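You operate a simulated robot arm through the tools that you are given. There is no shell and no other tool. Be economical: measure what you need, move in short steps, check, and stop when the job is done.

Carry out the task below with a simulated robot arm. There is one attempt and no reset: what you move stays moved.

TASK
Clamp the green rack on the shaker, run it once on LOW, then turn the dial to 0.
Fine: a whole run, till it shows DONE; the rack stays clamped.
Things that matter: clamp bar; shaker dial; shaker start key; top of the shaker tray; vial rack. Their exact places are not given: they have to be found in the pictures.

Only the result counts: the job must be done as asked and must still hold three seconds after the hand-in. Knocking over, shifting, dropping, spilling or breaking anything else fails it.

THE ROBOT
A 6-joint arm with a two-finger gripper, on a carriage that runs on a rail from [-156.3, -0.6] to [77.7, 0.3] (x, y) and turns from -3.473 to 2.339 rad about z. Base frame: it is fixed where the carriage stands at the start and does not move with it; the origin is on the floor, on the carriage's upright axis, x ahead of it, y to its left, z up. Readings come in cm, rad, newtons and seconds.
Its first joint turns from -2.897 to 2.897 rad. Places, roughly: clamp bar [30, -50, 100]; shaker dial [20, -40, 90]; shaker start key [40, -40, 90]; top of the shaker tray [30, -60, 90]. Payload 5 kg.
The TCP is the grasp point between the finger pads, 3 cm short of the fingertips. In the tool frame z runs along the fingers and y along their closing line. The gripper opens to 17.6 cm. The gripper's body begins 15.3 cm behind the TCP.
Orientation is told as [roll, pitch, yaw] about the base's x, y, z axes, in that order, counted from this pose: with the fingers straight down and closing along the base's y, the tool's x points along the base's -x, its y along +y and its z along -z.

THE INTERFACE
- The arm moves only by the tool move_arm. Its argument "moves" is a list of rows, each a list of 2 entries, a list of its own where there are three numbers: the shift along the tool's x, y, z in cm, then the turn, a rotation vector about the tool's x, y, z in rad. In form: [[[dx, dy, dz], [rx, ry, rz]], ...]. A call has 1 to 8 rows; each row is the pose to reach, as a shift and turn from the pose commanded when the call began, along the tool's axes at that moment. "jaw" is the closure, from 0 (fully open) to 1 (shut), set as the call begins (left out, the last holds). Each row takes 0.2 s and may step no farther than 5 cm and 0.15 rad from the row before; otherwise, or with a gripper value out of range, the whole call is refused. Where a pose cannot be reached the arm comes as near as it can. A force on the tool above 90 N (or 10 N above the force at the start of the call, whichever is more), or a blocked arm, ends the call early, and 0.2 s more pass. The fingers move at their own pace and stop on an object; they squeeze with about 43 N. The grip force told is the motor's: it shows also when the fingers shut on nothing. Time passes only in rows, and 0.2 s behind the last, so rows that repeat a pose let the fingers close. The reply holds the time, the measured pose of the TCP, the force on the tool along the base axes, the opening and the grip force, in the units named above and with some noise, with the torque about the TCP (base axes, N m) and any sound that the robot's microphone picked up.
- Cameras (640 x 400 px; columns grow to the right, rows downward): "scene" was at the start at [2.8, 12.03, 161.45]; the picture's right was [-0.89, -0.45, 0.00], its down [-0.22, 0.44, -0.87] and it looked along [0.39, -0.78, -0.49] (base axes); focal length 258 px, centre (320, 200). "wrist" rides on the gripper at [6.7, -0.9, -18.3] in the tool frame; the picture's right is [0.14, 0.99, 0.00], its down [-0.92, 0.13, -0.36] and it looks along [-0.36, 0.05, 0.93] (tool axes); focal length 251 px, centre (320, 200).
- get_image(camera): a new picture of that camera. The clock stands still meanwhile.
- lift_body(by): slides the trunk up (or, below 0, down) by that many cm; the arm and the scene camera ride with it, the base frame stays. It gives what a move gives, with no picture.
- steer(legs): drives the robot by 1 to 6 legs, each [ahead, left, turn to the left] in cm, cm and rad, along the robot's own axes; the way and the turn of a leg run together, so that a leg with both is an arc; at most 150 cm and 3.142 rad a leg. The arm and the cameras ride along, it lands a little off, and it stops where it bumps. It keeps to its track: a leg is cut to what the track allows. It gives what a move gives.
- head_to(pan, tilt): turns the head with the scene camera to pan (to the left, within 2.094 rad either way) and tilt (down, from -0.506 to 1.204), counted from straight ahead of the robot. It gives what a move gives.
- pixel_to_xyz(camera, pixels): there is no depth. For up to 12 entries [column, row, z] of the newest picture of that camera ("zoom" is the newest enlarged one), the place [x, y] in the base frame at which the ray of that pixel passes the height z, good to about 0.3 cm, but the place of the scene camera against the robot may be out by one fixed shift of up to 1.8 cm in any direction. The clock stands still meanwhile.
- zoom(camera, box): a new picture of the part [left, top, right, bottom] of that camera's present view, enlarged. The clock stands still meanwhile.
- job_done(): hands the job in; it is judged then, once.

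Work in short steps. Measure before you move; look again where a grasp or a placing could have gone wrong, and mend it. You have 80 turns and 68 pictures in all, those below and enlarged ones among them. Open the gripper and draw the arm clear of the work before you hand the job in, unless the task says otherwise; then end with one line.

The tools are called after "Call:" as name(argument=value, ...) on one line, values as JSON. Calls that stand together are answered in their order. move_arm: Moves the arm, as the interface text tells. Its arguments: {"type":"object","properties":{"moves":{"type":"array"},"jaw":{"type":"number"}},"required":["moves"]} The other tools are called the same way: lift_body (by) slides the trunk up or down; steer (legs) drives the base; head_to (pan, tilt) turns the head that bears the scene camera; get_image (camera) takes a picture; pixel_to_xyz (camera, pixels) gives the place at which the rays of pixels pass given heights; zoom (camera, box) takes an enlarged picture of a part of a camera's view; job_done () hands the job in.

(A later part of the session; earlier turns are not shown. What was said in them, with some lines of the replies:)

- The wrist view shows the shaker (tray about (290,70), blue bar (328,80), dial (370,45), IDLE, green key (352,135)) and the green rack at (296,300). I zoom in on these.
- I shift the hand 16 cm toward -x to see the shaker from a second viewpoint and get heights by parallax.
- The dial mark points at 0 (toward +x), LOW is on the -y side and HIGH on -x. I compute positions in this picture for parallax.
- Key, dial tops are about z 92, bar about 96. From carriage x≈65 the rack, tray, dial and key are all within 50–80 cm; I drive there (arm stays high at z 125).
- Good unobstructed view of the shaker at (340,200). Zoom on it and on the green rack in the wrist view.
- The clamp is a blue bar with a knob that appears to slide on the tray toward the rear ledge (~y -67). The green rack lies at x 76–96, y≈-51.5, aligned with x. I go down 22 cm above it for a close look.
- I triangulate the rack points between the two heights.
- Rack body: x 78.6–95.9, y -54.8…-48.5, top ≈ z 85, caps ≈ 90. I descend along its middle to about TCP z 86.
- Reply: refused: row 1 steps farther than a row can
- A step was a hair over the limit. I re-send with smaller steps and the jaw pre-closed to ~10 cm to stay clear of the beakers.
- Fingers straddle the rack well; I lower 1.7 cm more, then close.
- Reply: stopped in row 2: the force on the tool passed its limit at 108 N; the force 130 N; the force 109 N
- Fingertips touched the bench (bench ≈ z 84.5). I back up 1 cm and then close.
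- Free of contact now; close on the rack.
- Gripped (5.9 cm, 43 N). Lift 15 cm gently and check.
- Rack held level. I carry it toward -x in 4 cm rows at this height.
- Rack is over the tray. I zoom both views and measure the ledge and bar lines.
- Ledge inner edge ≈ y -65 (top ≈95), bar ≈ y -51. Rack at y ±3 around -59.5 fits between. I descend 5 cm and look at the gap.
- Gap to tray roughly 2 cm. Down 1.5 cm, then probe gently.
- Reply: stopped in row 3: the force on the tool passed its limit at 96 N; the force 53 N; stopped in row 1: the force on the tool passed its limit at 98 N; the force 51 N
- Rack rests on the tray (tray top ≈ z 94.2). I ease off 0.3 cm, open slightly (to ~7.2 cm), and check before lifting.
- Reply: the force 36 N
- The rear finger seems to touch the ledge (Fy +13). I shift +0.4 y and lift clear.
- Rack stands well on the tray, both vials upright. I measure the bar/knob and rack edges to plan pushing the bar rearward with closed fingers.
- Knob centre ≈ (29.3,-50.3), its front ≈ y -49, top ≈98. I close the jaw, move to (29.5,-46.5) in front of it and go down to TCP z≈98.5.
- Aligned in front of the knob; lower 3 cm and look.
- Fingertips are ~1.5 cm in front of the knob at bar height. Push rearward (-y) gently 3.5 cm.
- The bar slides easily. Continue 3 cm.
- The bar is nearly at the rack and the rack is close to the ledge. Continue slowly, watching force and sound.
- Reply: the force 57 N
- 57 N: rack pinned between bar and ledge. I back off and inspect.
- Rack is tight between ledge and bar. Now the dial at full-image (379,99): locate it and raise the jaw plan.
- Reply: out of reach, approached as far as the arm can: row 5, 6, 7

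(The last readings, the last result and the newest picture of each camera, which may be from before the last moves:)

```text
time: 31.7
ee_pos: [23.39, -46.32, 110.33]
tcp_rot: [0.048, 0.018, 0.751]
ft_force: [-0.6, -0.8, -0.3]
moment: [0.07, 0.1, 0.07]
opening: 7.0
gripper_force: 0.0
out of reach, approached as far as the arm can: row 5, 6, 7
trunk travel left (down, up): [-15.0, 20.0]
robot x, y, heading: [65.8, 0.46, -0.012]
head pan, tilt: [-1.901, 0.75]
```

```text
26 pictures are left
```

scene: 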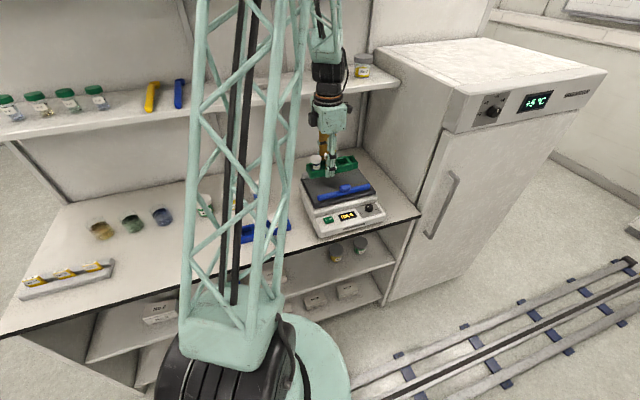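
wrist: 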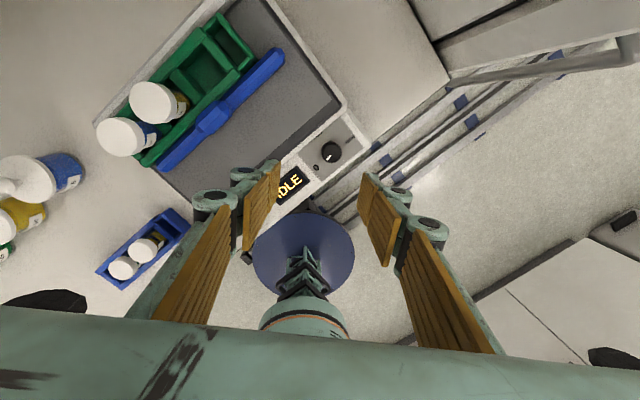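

The yaw limit is on that side, so I'll work from yaw 0 to −1.57 instead. Turning back to yaw 0 first.

Call:
move_arm(moves=[[[0, 0, 0], [0, 0, 0.14]], [[0, 0, 0], [0, 0, 0.28]], [[0, 0, 0], [0, 0, 0.42]], [[0, 0, 0], [0, 0, 0.56]], [[0, 0, 0], [0, 0, 0.7]], [[0, 0, 0], [0, 0, 0.78]], [[0, 0, 0], [0, 0, 0.78]]])

Call:
get_image(camera="wrist")

```text
time: 33.3
ee_pos: [23.35, -46.38, 110.25]
tcp_rot: [0.021, 0.045, -0.032]
ft_force: [-0.8, -0.5, -0.4]
moment: [0.05, -0.02, 0.01]
opening: 7.04
gripper_force: 0.0
trunk travel left (down, up): [-15.0, 20.0]
robot x, y, heading: [65.71, 0.22, -0.01]
head pan, tilt: [-1.901, 0.75]
```

```text
25 pictures are left
```

wrist: 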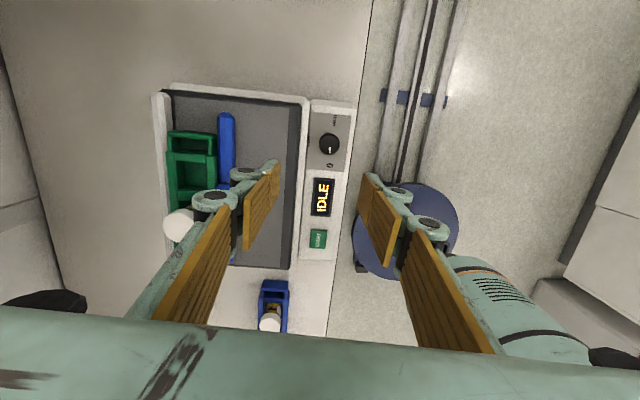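

Correct the small tilt and get the dial position from this picture (329,143); also the key at (318,238).

Call:
pixel_to_xyz(camera="wrist", pixels=[[329, 143, 92], [329, 143, 90], [318, 238, 92], [330, 165, 90], [308, 143, 92]])

Call:
move_arm(moves=[[[1.0, 0.8, 0], [0.021, -0.045, -0.03]], [[2.0, 1.6, 3], [0.021, -0.045, -0.03]], [[2.0, 1.6, 6], [0.021, -0.045, -0.03]], [[2.0, 1.6, 6], [0.021, -0.045, -0.03]]], jaw=0.7)

Call:
get_image(camera="wrist")

```text
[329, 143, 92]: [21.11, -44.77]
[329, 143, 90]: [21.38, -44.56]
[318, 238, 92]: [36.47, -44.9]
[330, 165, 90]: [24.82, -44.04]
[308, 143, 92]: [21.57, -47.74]
```

```text
time: 34.3
ee_pos: [21.11, -44.44, 104.29]
tcp_rot: [0.002, -0.001, -0.003]
ft_force: [-0.7, -0.4, -0.4]
moment: [0.12, -0.05, -0.06]
opening: 5.28
gripper_force: 0.0
trunk travel left (down, up): [-15.0, 20.0]
robot x, y, heading: [65.56, 0.05, -0.01]
head pan, tilt: [-1.901, 0.75]
```

```text
24 pictures are left
```

wrist: 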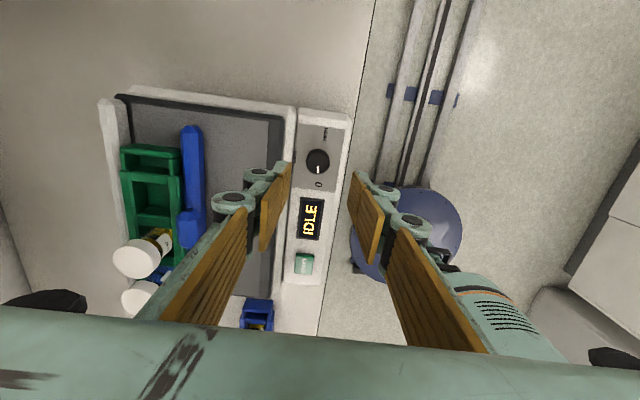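

Tool level. Measure the dial again and descend 7.5 cm to inspect alignment.

Call:
pixel_to_xyz(camera="wrist", pixels=[[318, 160, 92], [318, 160, 90], [319, 185, 90], [303, 262, 92]])

Call:
move_arm(moves=[[[0, -0.2, 3], [0, 0, 0]], [[0, -0.2, 6], [0, 0, 0]], [[0, -0.2, 7.5], [0, 0, 0]], [[0, -0.2, 7.5], [0, 0, 0]]])

Call:
get_image(camera="wrist")

```text
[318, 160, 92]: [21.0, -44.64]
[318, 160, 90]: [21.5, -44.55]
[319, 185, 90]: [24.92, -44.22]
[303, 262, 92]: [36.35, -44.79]
```

```text
time: 35.3
ee_pos: [21.08, -44.63, 97.05]
tcp_rot: [0.002, 0.001, -0.002]
ft_force: [0.2, 0.1, -0.6]
moment: [-0.03, 0.0, 0.01]
opening: 5.3
gripper_force: 0.0
trunk travel left (down, up): [-15.0, 20.0]
robot x, y, heading: [65.64, -0.02, -0.013]
head pan, tilt: [-1.901, 0.75]
```

```text
23 pictures are left
```

wrist: 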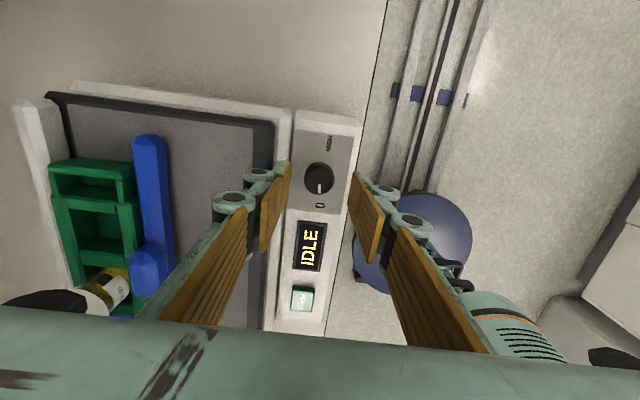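

The rear fingertip is close to the tray frame; narrow the opening to ~4.3 cm and re-measure the dial before descending.

Call:
pixel_to_xyz(camera="wrist", pixels=[[318, 178, 92.5], [304, 178, 92], [333, 178, 92], [300, 300, 92]])

Call:
move_arm(moves=[[[0, 0, 0.5], [0, 0, 0]], [[0, 0, 1], [0, 0, 0]]], jaw=0.76)

Call:
zoom(camera="wrist", box=[220, 90, 420, 240])

Call:
zoom(camera="scene", box=[320, 165, 420, 245])

```text
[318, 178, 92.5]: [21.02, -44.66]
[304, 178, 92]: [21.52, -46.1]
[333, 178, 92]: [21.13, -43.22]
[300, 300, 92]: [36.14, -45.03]
```

```text
time: 35.9
ee_pos: [21.11, -44.68, 96.09]
tcp_rot: [0.002, 0.0, 0.0]
ft_force: [0.0, -0.1, 0.3]
moment: [0.01, 0.02, -0.02]
opening: 4.23
gripper_force: 0.0
trunk travel left (down, up): [-15.0, 20.0]
robot x, y, heading: [65.53, 0.46, -0.015]
head pan, tilt: [-1.901, 0.75]
```

```text
2.67 times, centred on (320, 165) of wrist
```

zoom: 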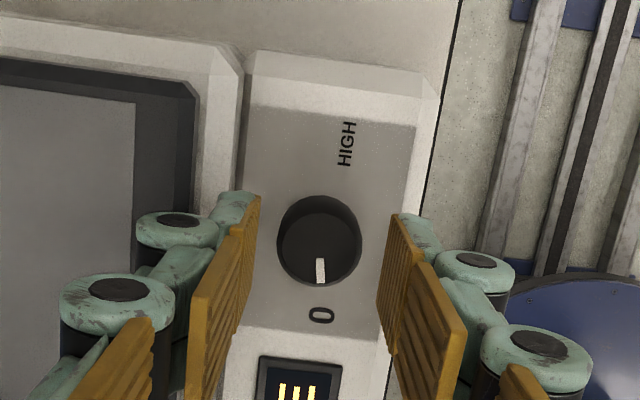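

```text
5.00 times, centred on (370, 205) of scene
```

zoom: 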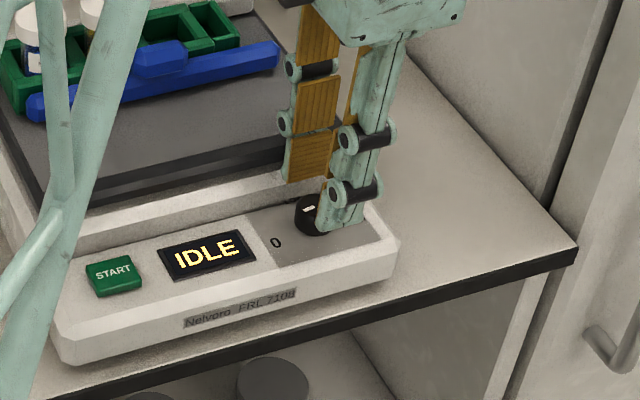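

Rear finger would graze the frame (≈ y -47.7). I narrow to 3.7 cm, shift +0.25 y, and descend with small steps.

Call:
move_arm(moves=[[[0, 0.25, 0], [0, 0, 0]], [[0, 0.25, 0], [0, 0, 0]]], jaw=0.79)

Call:
move_arm(moves=[[[0, 0, 0.6], [0, 0, 0]], [[0, 0, 1.2], [0, 0, 0]], [[0, 0, 1.7], [0, 0, 0]]])

Call:
zoom(camera="wrist", box=[220, 90, 420, 240])

Call:
zoom(camera="scene", box=[345, 185, 405, 230])

```text
time: 36.5
ee_pos: [21.13, -44.28, 96.0]
tcp_rot: [0.002, -0.001, -0.001]
ft_force: [-0.7, 0.2, 0.0]
moment: [0.03, 0.02, -0.02]
opening: 3.71
gripper_force: 0.0
trunk travel left (down, up): [-15.0, 20.0]
robot x, y, heading: [65.46, 0.0, -0.013]
head pan, tilt: [-1.901, 0.75]
```

```text
time: 37.3
ee_pos: [21.05, -44.54, 94.47]
tcp_rot: [0.0, 0.001, -0.001]
ft_force: [-0.9, 0.1, 17.1]
moment: [-0.56, -0.02, 0.03]
opening: 3.61
gripper_force: 0.1
trunk travel left (down, up): [-15.0, 20.0]
robot x, y, heading: [65.89, 0.61, -0.013]
head pan, tilt: [-1.901, 0.75]
```

```text
2.67 times, centred on (320, 165) of wrist
```

zoom: 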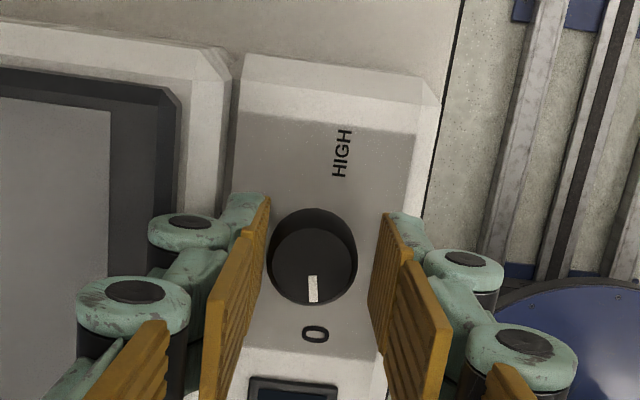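

```text
8.89 times, centred on (375, 208) of scene
```

zoom: 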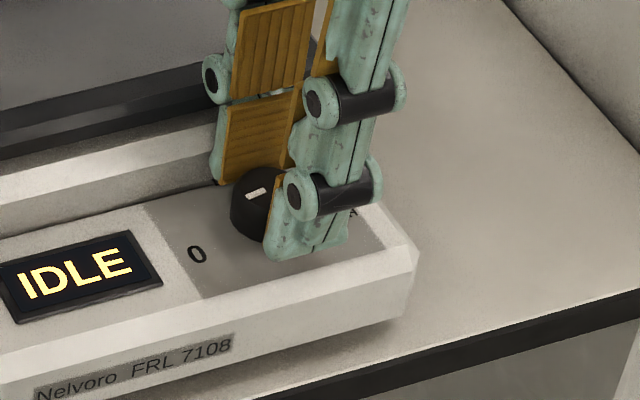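

Light contact (17 N) by the rear tip; dial well between the fingers. Back up 0.3 cm and close on the dial.

Call:
move_arm(moves=[[[0, 0, -0.35], [0, 0, 0]], [[0, 0, -0.35], [0, 0, 0]]])

Call:
move_arm(moves=[[[0, 0, 0], [0, 0, 0]], [[0, 0, 0], [0, 0, 0]], [[0, 0, 0], [0, 0, 0]]], jaw=1)

```text
time: 37.9
ee_pos: [21.13, -44.32, 94.71]
tcp_rot: [0.002, 0.001, -0.001]
ft_force: [-0.7, -0.8, 1.4]
moment: [-0.06, 0.02, 0.0]
opening: 3.68
gripper_force: 0.0
trunk travel left (down, up): [-15.0, 20.0]
robot x, y, heading: [65.68, 0.45, -0.01]
head pan, tilt: [-1.901, 0.75]
```

```text
time: 38.7
ee_pos: [21.11, -44.57, 94.55]
tcp_rot: [0.001, 0.002, -0.002]
ft_force: [-4.9, -28.6, -3.3]
moment: [-0.89, 0.35, -0.07]
opening: 2.93
gripper_force: 44.9
trunk travel left (down, up): [-15.0, 20.0]
robot x, y, heading: [65.62, 0.17, -0.009]
head pan, tilt: [-1.901, 0.75]
```

Gripped at 2.93 cm; lateral force −28 N says the dial centre is ~0.3 cm further -y. Shift and turn clockwise (tool rz +) to 0.95 rad.

Call:
move_arm(moves=[[[0, -0.25, 0], [0, 0, 0]], [[0, -0.25, 0], [0, 0, 0.13]], [[0, -0.25, 0], [0, 0, 0.27]], [[0, -0.25, 0], [0, 0, 0.41]], [[0, -0.25, 0], [0, 0, 0.55]], [[0, -0.25, 0], [0, 0, 0.68]], [[0, -0.25, 0], [0, 0, 0.8]], [[0, -0.25, 0], [0, 0, 0.8]]])

Call:
zoom(camera="wrist", box=[220, 90, 420, 240])

```text
time: 40.5
ee_pos: [21.13, -44.43, 94.68]
tcp_rot: [0.0, 0.002, -0.804]
ft_force: [-2.4, 16.7, 18.3]
moment: [0.64, 0.1, 0.01]
opening: 2.91
gripper_force: 45.0
trunk travel left (down, up): [-15.0, 20.0]
robot x, y, heading: [65.73, 0.3, -0.013]
head pan, tilt: [-1.901, 0.75]
```

```text
2.67 times, centred on (320, 165) of wrist
```

zoom: 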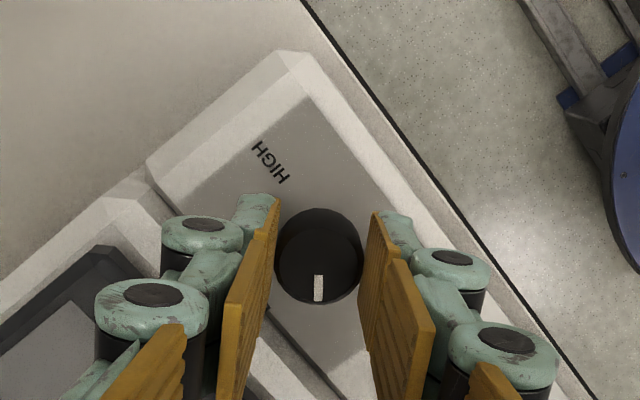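

The dial turns with the hand. Continue 0.77 rad more.

Call:
move_arm(moves=[[[0, 0, 0], [0, 0, 0.13]], [[0, 0, 0], [0, 0, 0.26]], [[0, 0, 0], [0, 0, 0.39]], [[0, 0, 0], [0, 0, 0.52]], [[0, 0, 0], [0, 0, 0.65]], [[0, 0, 0], [0, 0, 0.77]], [[0, 0, 0], [0, 0, 0.77]]])

Call:
move_arm(moves=[[[0, 0, 0], [0, 0, 0]], [[0, 0, 0], [0, 0, 0]]], jaw=0.76)

Call:
zoom(camera="wrist", box=[220, 90, 420, 240])

```text
time: 42.1
ee_pos: [21.27, -44.48, 94.78]
tcp_rot: [0.002, 0.002, -1.573]
ft_force: [24.0, 22.8, -4.2]
moment: [0.5, -0.59, 0.0]
opening: 2.9
gripper_force: 45.2
trunk travel left (down, up): [-15.0, 20.0]
robot x, y, heading: [65.57, -0.31, -0.006]
head pan, tilt: [-1.901, 0.75]
```

```text
time: 42.7
ee_pos: [21.03, -44.72, 94.61]
tcp_rot: [-0.002, 0.0, -1.573]
ft_force: [0.2, 0.4, 0.6]
moment: [-0.04, 0.03, 0.0]
opening: 4.21
gripper_force: 0.0
trunk travel left (down, up): [-15.0, 20.0]
robot x, y, heading: [65.23, 0.35, -0.007]
head pan, tilt: [-1.901, 0.75]
```

```text
2.67 times, centred on (320, 165) of wrist
```

zoom: 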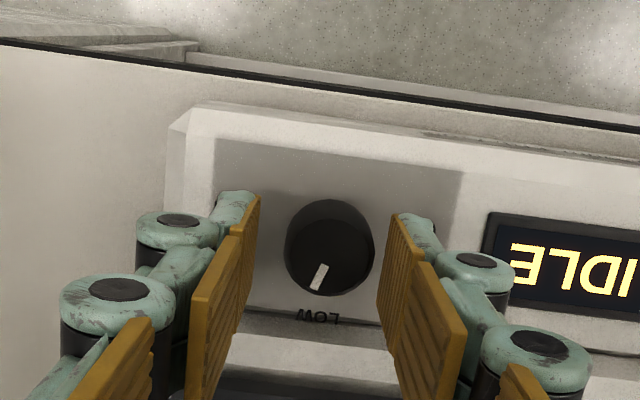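

Mark points at LOW. Lift, shut the jaw and move over the START key at (36.4,-44.9).

Call:
move_arm(moves=[[[0, 0, -2], [0, 0, 0]], [[0, 0, -5], [0, 0, 0]], [[0, 4.5, -5], [0, 0, 0]], [[0, 9, -5], [0, 0, 0]], [[0, 13, -5], [0, 0, 0]], [[0, 15.4, -5], [0, 0, 0]], [[0, 15.4, -5], [0, 0, 0]]], jaw=0.76)

Call:
move_arm(moves=[[[0, 0, 0], [0, 0, 0]], [[0, 0, 0], [0, 0, 0]]], jaw=1)

Call:
get_image(camera="wrist")

Call:
zoom(camera="scene", box=[290, 150, 400, 240])

```text
time: 44.3
ee_pos: [36.54, -44.62, 99.61]
tcp_rot: [-0.002, 0.001, -1.572]
ft_force: [0.1, -0.5, 0.5]
moment: [-0.02, 0.08, 0.02]
opening: 4.22
gripper_force: 0.1
trunk travel left (down, up): [-15.0, 20.0]
robot x, y, heading: [65.61, 0.34, -0.01]
head pan, tilt: [-1.901, 0.75]
```

```text
time: 44.9
ee_pos: [36.49, -44.58, 99.67]
tcp_rot: [0.0, 0.002, -1.574]
ft_force: [0.0, 0.2, 0.7]
moment: [-0.03, 0.0, -0.01]
opening: 0.01
gripper_force: 42.8
trunk travel left (down, up): [-15.0, 20.0]
robot x, y, heading: [66.04, 0.07, -0.016]
head pan, tilt: [-1.901, 0.75]
```

```text
16 pictures are left
```

wrist: 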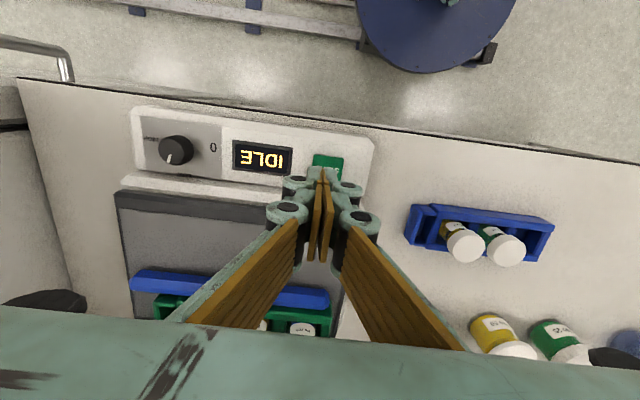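

```text
4.44 times, centred on (345, 195) of scene
```

zoom: 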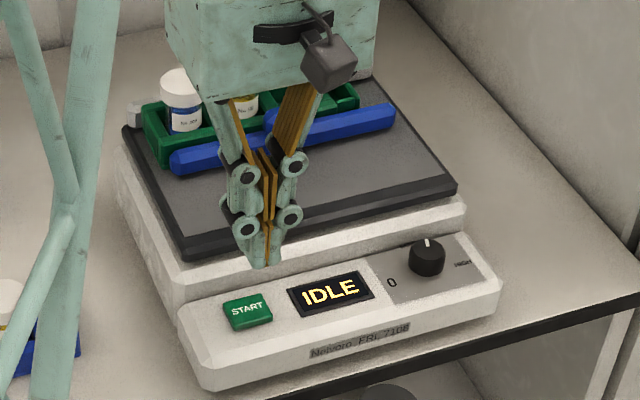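

Fingers shut above the key. Verify key position in this picture, then descend to just above it.

Call:
pixel_to_xyz(camera="wrist", pixels=[[328, 167, 92], [343, 158, 92], [313, 155, 92]])

Call:
move_arm(moves=[[[0, 0, 2], [0, 0, 0]], [[0, 0, 3.7], [0, 0, 0]], [[0, 0, 3.7], [0, 0, 0]]])

```text
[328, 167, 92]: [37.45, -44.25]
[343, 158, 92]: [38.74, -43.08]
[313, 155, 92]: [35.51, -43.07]
```

```text
time: 45.7
ee_pos: [36.67, -44.56, 95.87]
tcp_rot: [0.0, 0.003, -1.573]
ft_force: [0.8, -0.2, -0.2]
moment: [0.09, -0.04, 0.02]
opening: 0.01
gripper_force: 42.4
trunk travel left (down, up): [-15.0, 20.0]
robot x, y, heading: [65.47, 0.32, -0.005]
head pan, tilt: [-1.901, 0.75]
```

Shift 0.4 cm in x to the key centre and press down in small steps.

Call:
move_arm(moves=[[[0, 0.4, 0.4], [0, 0, 0]], [[0, 0.4, 0.8], [0, 0, 0]], [[0, 0.4, 1.1], [0, 0, 0]], [[0, 0.4, 1.4], [0, 0, 0]]])

```text
time: 46.7
ee_pos: [36.84, -44.72, 94.51]
tcp_rot: [0.0, 0.002, -1.573]
ft_force: [0.1, 0.3, 0.5]
moment: [0.02, 0.01, 0.02]
opening: 0.0
gripper_force: 43.4
trunk travel left (down, up): [-15.0, 20.0]
robot x, y, heading: [65.56, 0.32, -0.01]
head pan, tilt: [-1.901, 0.75]
```

No contact yet (tips ≈ 91.5). Continue down.

Call:
move_arm(moves=[[[0, 0, 0.2], [0, 0, 0]], [[0, 0, 0.4], [0, 0, 0]], [[0, 0, 0.6], [0, 0, 0]]])

```text
time: 47.5
ee_pos: [36.8, -44.77, 93.81]
tcp_rot: [0.0, 0.0, -1.573]
ft_force: [0.3, 0.2, 0.6]
moment: [0.02, -0.02, -0.01]
opening: 0.0
gripper_force: 43.7
trunk travel left (down, up): [-15.0, 20.0]
robot x, y, heading: [65.69, 0.36, -0.007]
head pan, tilt: [-1.901, 0.75]
```

Still free; look quickly at the gap.

Call:
zoom(camera="scene", box=[305, 190, 385, 240])

```text
8.00 times, centred on (345, 215) of scene
```

zoom: 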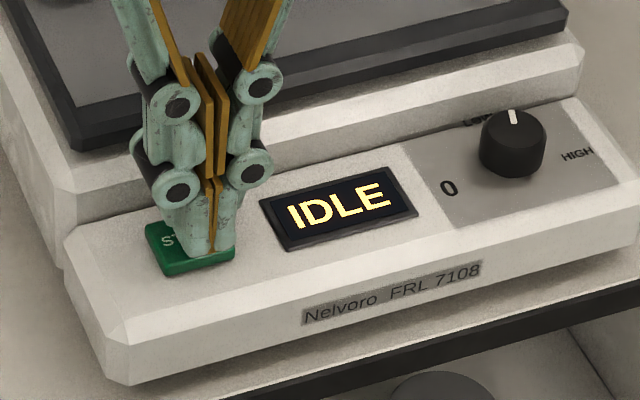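

Tip is just above the key, slightly toward the display. Shift 0.4 more in +x and keep pressing.

Call:
move_arm(moves=[[[0, 0.4, 0], [0, 0, 0]], [[0, 0.4, 0.2], [0, 0, 0]], [[0, 0.4, 0.4], [0, 0, 0]], [[0, 0.4, 0.6], [0, 0, 0]]])

```text
time: 48.5
ee_pos: [37.36, -44.63, 93.46]
tcp_rot: [0.001, 0.003, -1.57]
ft_force: [0.8, 0.5, 2.7]
moment: [-0.04, 0.01, 0.01]
opening: 0.61
gripper_force: 45.1
trunk travel left (down, up): [-15.0, 20.0]
robot x, y, heading: [65.75, 0.05, -0.011]
head pan, tilt: [-1.901, 0.75]
heard: click
```

A click was heard. Lift off at once and look.

Call:
move_arm(moves=[[[0, 0, -1], [0, 0, 0]], [[0, 0, -4], [0, 0, 0]], [[0, 0, -8], [0, 0, 0]], [[0, 0, -8], [0, 0, 0]]])

Call:
zoom(camera="scene", box=[290, 150, 400, 240])

```text
time: 49.5
ee_pos: [37.13, -44.6, 101.52]
tcp_rot: [-0.003, -0.001, -1.573]
ft_force: [0.5, 0.2, 0.6]
moment: [-0.2, 0.08, -0.01]
opening: 0.01
gripper_force: 45.5
trunk travel left (down, up): [-15.0, 20.0]
robot x, y, heading: [65.27, 0.12, -0.011]
head pan, tilt: [-1.901, 0.75]
```

```text
4.44 times, centred on (345, 195) of scene
```

zoom: 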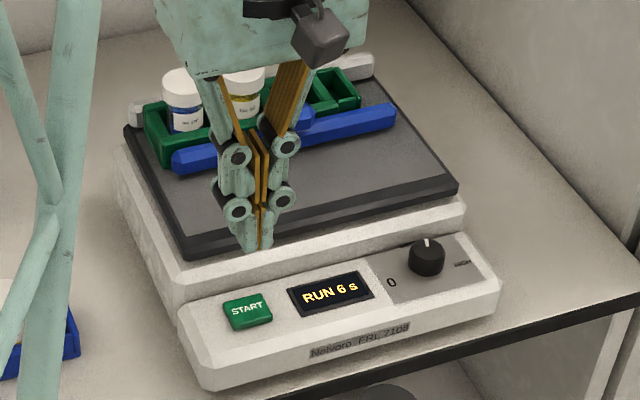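

It shows RUN 6 s. While waiting I move back over the dial (staying high) and let time pass.

Call:
move_arm(moves=[[[0, -4, 0], [0, 0, 0]], [[0, -8, 0], [0, 0, 0]], [[0, -12, 0], [0, 0, 0]], [[0, -16, 0], [0, 0, 0]], [[0, -16, 0], [0, 0, 0]], [[0, -16, 0], [0, 0, 0]], [[0, -16, 0], [0, 0, 0]], [[0, -16, 0], [0, 0, 0]]], jaw=0.76)

Call:
move_arm(moves=[[[0, 0, 0], [0, 0, 0]], [[0, 0, 0], [0, 0, 0]], [[0, 0, 0], [0, 0, 0]], [[0, 0, 0], [0, 0, 0]], [[0, 0, 0], [0, 0, 0]], [[0, 0, 0], [0, 0, 0]], [[0, 0, 0], [0, 0, 0]], [[0, 0, 0], [0, 0, 0]]])

Call:
move_arm(moves=[[[0, 0, 0], [0, 0, 0]], [[0, 0, 0], [0, 0, 0]], [[0, 0, 0], [0, 0, 0]], [[0, 0, 0], [0, 0, 0]], [[0, 0, 0], [0, 0, 0]], [[0, 0, 0], [0, 0, 0]], [[0, 0, 0], [0, 0, 0]], [[0, 0, 0], [0, 0, 0]]])

Call:
move_arm(moves=[[[0, 0, 0], [0, 0, 0]], [[0, 0, 0], [0, 0, 0]], [[0, 0, 0], [0, 0, 0]], [[0, 0, 0], [0, 0, 0]], [[0, 0, 0], [0, 0, 0]], [[0, 0, 0], [0, 0, 0]], [[0, 0, 0], [0, 0, 0]], [[0, 0, 0], [0, 0, 0]]])

Call:
get_image(camera="wrist")

```text
time: 51.3
ee_pos: [21.28, -44.58, 101.27]
tcp_rot: [0.0, 0.002, -1.572]
ft_force: [0.4, -0.1, 0.4]
moment: [0.0, 0.0, 0.0]
opening: 4.22
gripper_force: 0.0
trunk travel left (down, up): [-15.0, 20.0]
robot x, y, heading: [65.81, -0.03, -0.01]
head pan, tilt: [-1.901, 0.75]
```

```text
time: 53.1
ee_pos: [21.3, -44.6, 101.32]
tcp_rot: [0.001, 0.001, -1.574]
ft_force: [-0.5, -0.3, 0.2]
moment: [-0.01, 0.03, -0.02]
opening: 4.23
gripper_force: 0.0
trunk travel left (down, up): [-15.0, 20.0]
robot x, y, heading: [66.13, 0.48, -0.016]
head pan, tilt: [-1.901, 0.75]
```

```text
time: 54.9
ee_pos: [21.18, -44.45, 101.31]
tcp_rot: [0.001, 0.003, -1.571]
ft_force: [0.2, -0.1, 0.0]
moment: [-0.01, 0.0, -0.04]
opening: 4.24
gripper_force: 0.1
trunk travel left (down, up): [-15.0, 20.0]
robot x, y, heading: [65.71, 0.42, -0.005]
head pan, tilt: [-1.901, 0.75]
```

```text
time: 56.7
ee_pos: [21.32, -44.48, 101.33]
tcp_rot: [0.002, 0.002, -1.573]
ft_force: [-0.2, -0.3, -0.1]
moment: [-0.02, -0.02, 0.03]
opening: 4.21
gripper_force: 0.2
trunk travel left (down, up): [-15.0, 20.0]
robot x, y, heading: [65.82, 0.16, -0.014]
head pan, tilt: [-1.901, 0.75]
```

```text
12 pictures are left
```

wrist: 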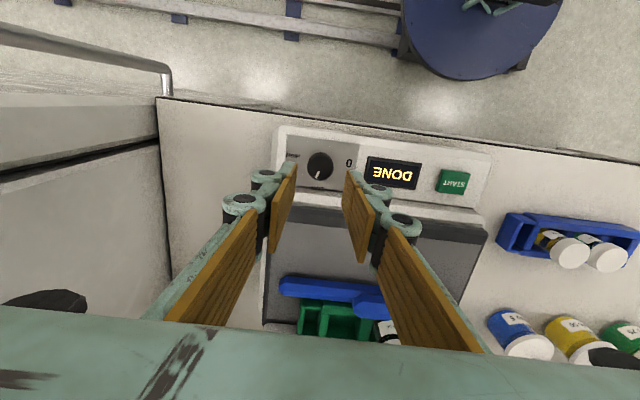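

DONE is displayed. Descend to the earlier dial grip height (94.7) and close.

Call:
move_arm(moves=[[[0, -0.1, 3], [0, 0, 0]], [[0, -0.1, 5], [0, 0, 0]], [[0, -0.1, 6], [0, 0, 0]], [[0, -0.1, 6.6], [0, 0, 0]], [[0, -0.1, 6.6], [0, 0, 0]]])

Call:
move_arm(moves=[[[0, 0, 0], [0, 0, 0]], [[0, 0, 0], [0, 0, 0]], [[0, 0, 0], [0, 0, 0]]], jaw=1)

```text
time: 57.9
ee_pos: [21.13, -44.45, 94.77]
tcp_rot: [0.0, 0.003, -1.574]
ft_force: [0.8, 0.3, -0.4]
moment: [0.0, -0.01, 0.03]
opening: 4.22
gripper_force: 0.0
trunk travel left (down, up): [-15.0, 20.0]
robot x, y, heading: [65.49, 0.51, -0.004]
head pan, tilt: [-1.901, 0.75]
```

```text
time: 58.7
ee_pos: [21.39, -44.59, 94.76]
tcp_rot: [-0.001, 0.003, -1.57]
ft_force: [8.7, 1.9, -2.2]
moment: [0.09, -0.27, 0.04]
opening: 2.91
gripper_force: 44.9
trunk travel left (down, up): [-15.0, 20.0]
robot x, y, heading: [65.71, 0.07, -0.008]
head pan, tilt: [-1.901, 0.75]
```

Gripped. Turn back counter-clockwise by ~1.65 rad, in two calls.

Call:
move_arm(moves=[[[0, 0, 0], [0, 0, -0.13]], [[0, 0, 0], [0, 0, -0.26]], [[0, 0, 0], [0, 0, -0.39]], [[0, 0, 0], [0, 0, -0.52]], [[0, 0, 0], [0, 0, -0.65]], [[0, 0, 0], [0, 0, -0.78]], [[0, 0, 0], [0, 0, -0.85]]])

Call:
move_arm(moves=[[[0, 0, 0], [0, 0, -0.13]], [[0, 0, 0], [0, 0, -0.26]], [[0, 0, 0], [0, 0, -0.39]], [[0, 0, 0], [0, 0, -0.52]], [[0, 0, 0], [0, 0, -0.65]], [[0, 0, 0], [0, 0, -0.78]], [[0, 0, 0], [0, 0, -0.8]]])

Call:
zoom(camera="wrist", box=[220, 90, 420, 240])

```text
time: 60.3
ee_pos: [21.22, -44.63, 94.63]
tcp_rot: [-0.001, 0.002, -0.72]
ft_force: [12.6, 0.8, 0.3]
moment: [0.0, -0.45, 0.0]
opening: 2.92
gripper_force: 45.5
trunk travel left (down, up): [-15.0, 20.0]
robot x, y, heading: [65.7, 0.27, -0.015]
head pan, tilt: [-1.901, 0.75]
```

```text
time: 61.9
ee_pos: [21.31, -44.57, 94.7]
tcp_rot: [0.002, 0.0, 0.08]
ft_force: [18.5, -10.1, -5.0]
moment: [-0.22, -0.71, 0.01]
opening: 2.94
gripper_force: 45.1
trunk travel left (down, up): [-15.0, 20.0]
robot x, y, heading: [65.42, 0.31, -0.008]
head pan, tilt: [-1.901, 0.75]
```

```text
2.67 times, centred on (320, 165) of wrist
```

zoom: 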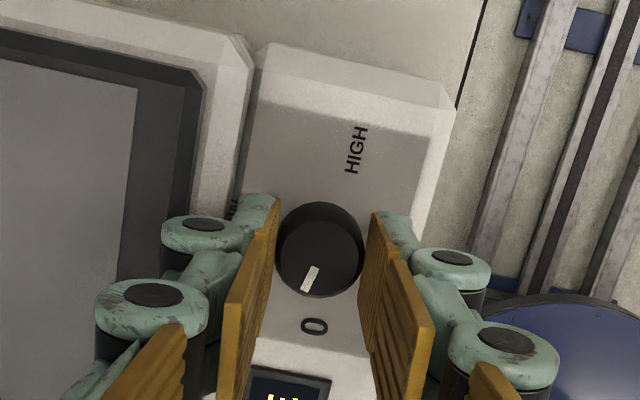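

The mark is still ~0.3 rad short of 0. Turn 0.3 rad more, release, and check.

Call:
move_arm(moves=[[[0, 0, 0], [0, 0, -0.1]], [[0, 0, 0], [0, 0, -0.2]], [[0, 0, 0], [0, 0, -0.3]], [[0, 0, 0], [0, 0, -0.3]]])

Call:
move_arm(moves=[[[0, 0, 0], [0, 0, 0]], [[0, 0, 0], [0, 0, 0]]], jaw=0.78)

Call:
move_arm(moves=[[[0, 0, -2], [0, 0, 0]], [[0, 0, -5], [0, 0, 0]], [[0, 0, -9], [0, 0, 0]], [[0, 0, -9], [0, 0, 0]]])

Call:
zoom(camera="wrist", box=[250, 90, 390, 200])

```text
time: 62.9
ee_pos: [21.17, -44.72, 94.74]
tcp_rot: [0.002, 0.001, 0.381]
ft_force: [16.8, -12.3, -3.4]
moment: [-0.37, -0.37, -0.04]
opening: 2.9
gripper_force: 45.4
trunk travel left (down, up): [-15.0, 20.0]
robot x, y, heading: [65.18, 0.24, -0.007]
head pan, tilt: [-1.901, 0.75]
```

```text
time: 63.5
ee_pos: [21.11, -44.56, 94.79]
tcp_rot: [0.002, -0.001, 0.378]
ft_force: [-1.0, 1.5, 0.0]
moment: [0.03, 0.07, -0.04]
opening: 3.86
gripper_force: 0.0
trunk travel left (down, up): [-15.0, 20.0]
robot x, y, heading: [65.51, 0.11, -0.011]
head pan, tilt: [-1.901, 0.75]
```

```text
time: 64.5
ee_pos: [21.24, -44.6, 103.78]
tcp_rot: [0.002, 0.001, 0.379]
ft_force: [0.3, 0.1, 1.7]
moment: [-0.13, 0.04, -0.02]
opening: 3.87
gripper_force: 0.0
trunk travel left (down, up): [-15.0, 20.0]
robot x, y, heading: [65.15, 0.05, -0.013]
head pan, tilt: [-1.901, 0.75]
```

```text
3.64 times, centred on (320, 145) of wrist
```

zoom: 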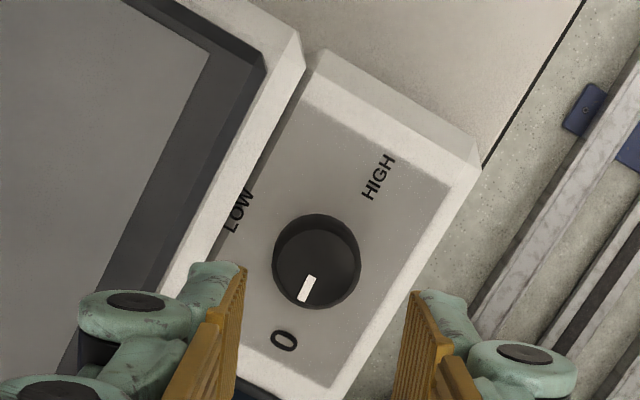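

The mark points to 0. Raise and open the gripper, move it clear, then check everything.

Call:
move_arm(moves=[[[0, 0, -4], [0, 0, 0]], [[0, 0, -8], [0, 0, 0.12]], [[0, 0, -12], [0, 0, 0.24]], [[0, 0, -16], [0, 0, 0.36]], [[0, 0, -20], [0, 0, 0.37]], [[0, 0, -20], [0, 0, 0.37]]], jaw=0.0)

Call:
zoom(camera="scene", box=[290, 150, 400, 240])

Call:
get_image(camera="wrist")

Call:
get_image(camera="scene")

```text
time: 65.9
ee_pos: [21.31, -44.64, 123.73]
tcp_rot: [0.001, -0.002, 0.008]
ft_force: [0.8, -0.2, 1.2]
moment: [-0.12, 0.05, 0.0]
opening: 17.61
gripper_force: 0.1
trunk travel left (down, up): [-15.0, 20.0]
robot x, y, heading: [65.89, 0.25, -0.015]
head pan, tilt: [-1.901, 0.75]
```

```text
4.44 times, centred on (345, 195) of scene
```

zoom: 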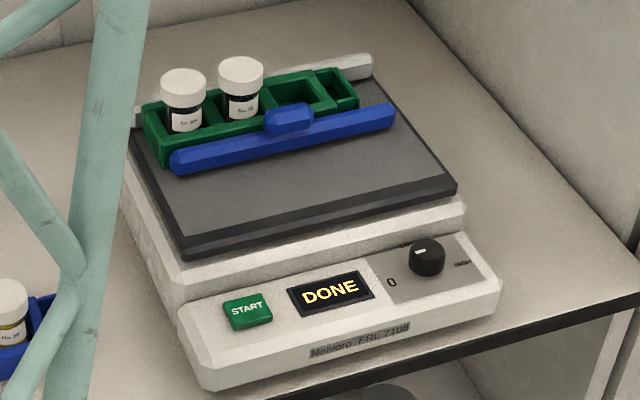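

```text
8 pictures are left
```

wrist: 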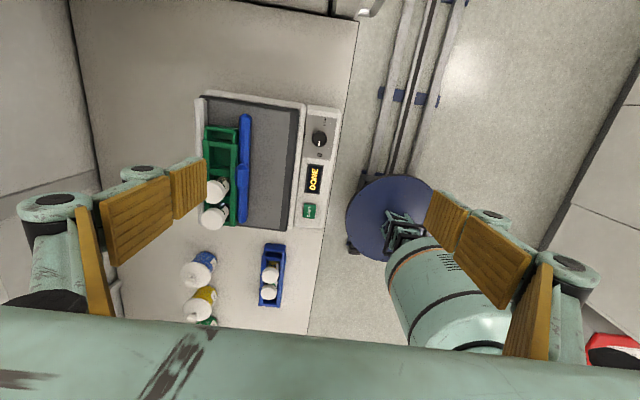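

```text
7 pictures are left
```

scene: 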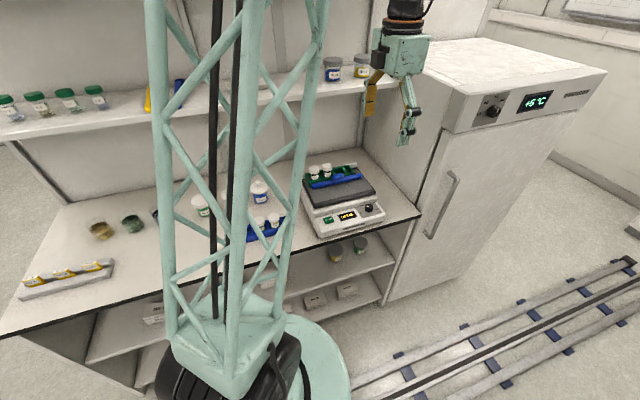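

DONE shown, rack clamped. One last zoom on the dial and the clamped rack.

Call:
zoom(camera="wrist", box=[290, 105, 350, 165])

Call:
zoom(camera="wrist", box=[190, 90, 320, 240])

```text
6.67 times, centred on (320, 135) of wrist
```

zoom: 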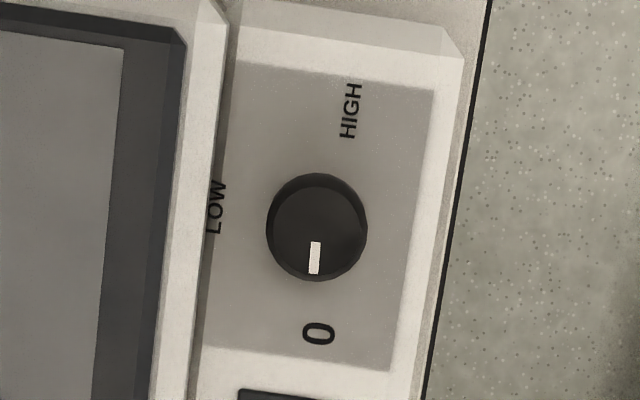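

```text
2.67 times, centred on (255, 165) of wrist
```

zoom: 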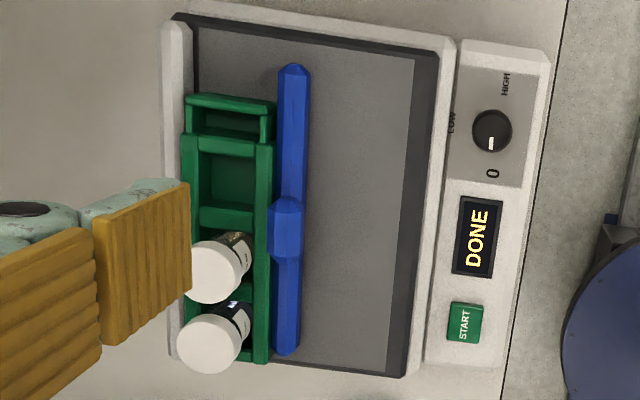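

Dial at 0. Check closely that the bar still touches the rack after shaking.

Call:
zoom(camera="wrist", box=[205, 110, 265, 150])

Call:
zoom(camera="scene", box=[300, 158, 364, 198])

```text
10.00 times, centred on (235, 130) of wrist
```

zoom: 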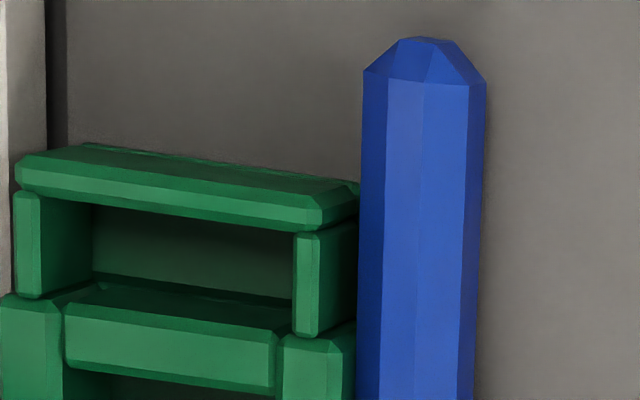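

```text
10.00 times, centred on (332, 178) of scene
```

zoom: 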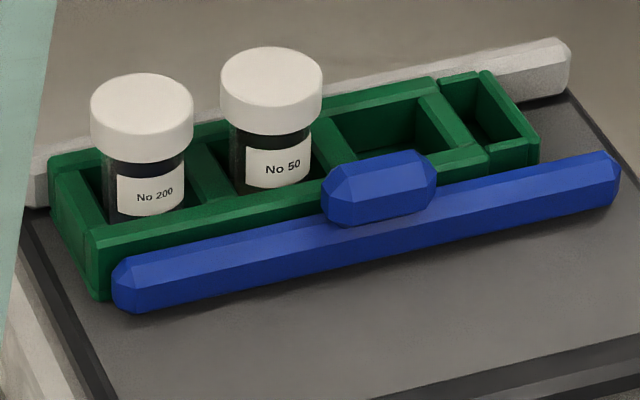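

The bar sits tight against the rack, the rack against the ledge; display DONE, dial at 0, gripper open and clear. Handing in.

Call:
job_done()

```text
The job is handed in.
```

I clamped the green rack on the shaker and ran it once on LOW until it showed DONE. Then I turned the dial back to 0; the rack is still clamped, and the gripper is open and clear.
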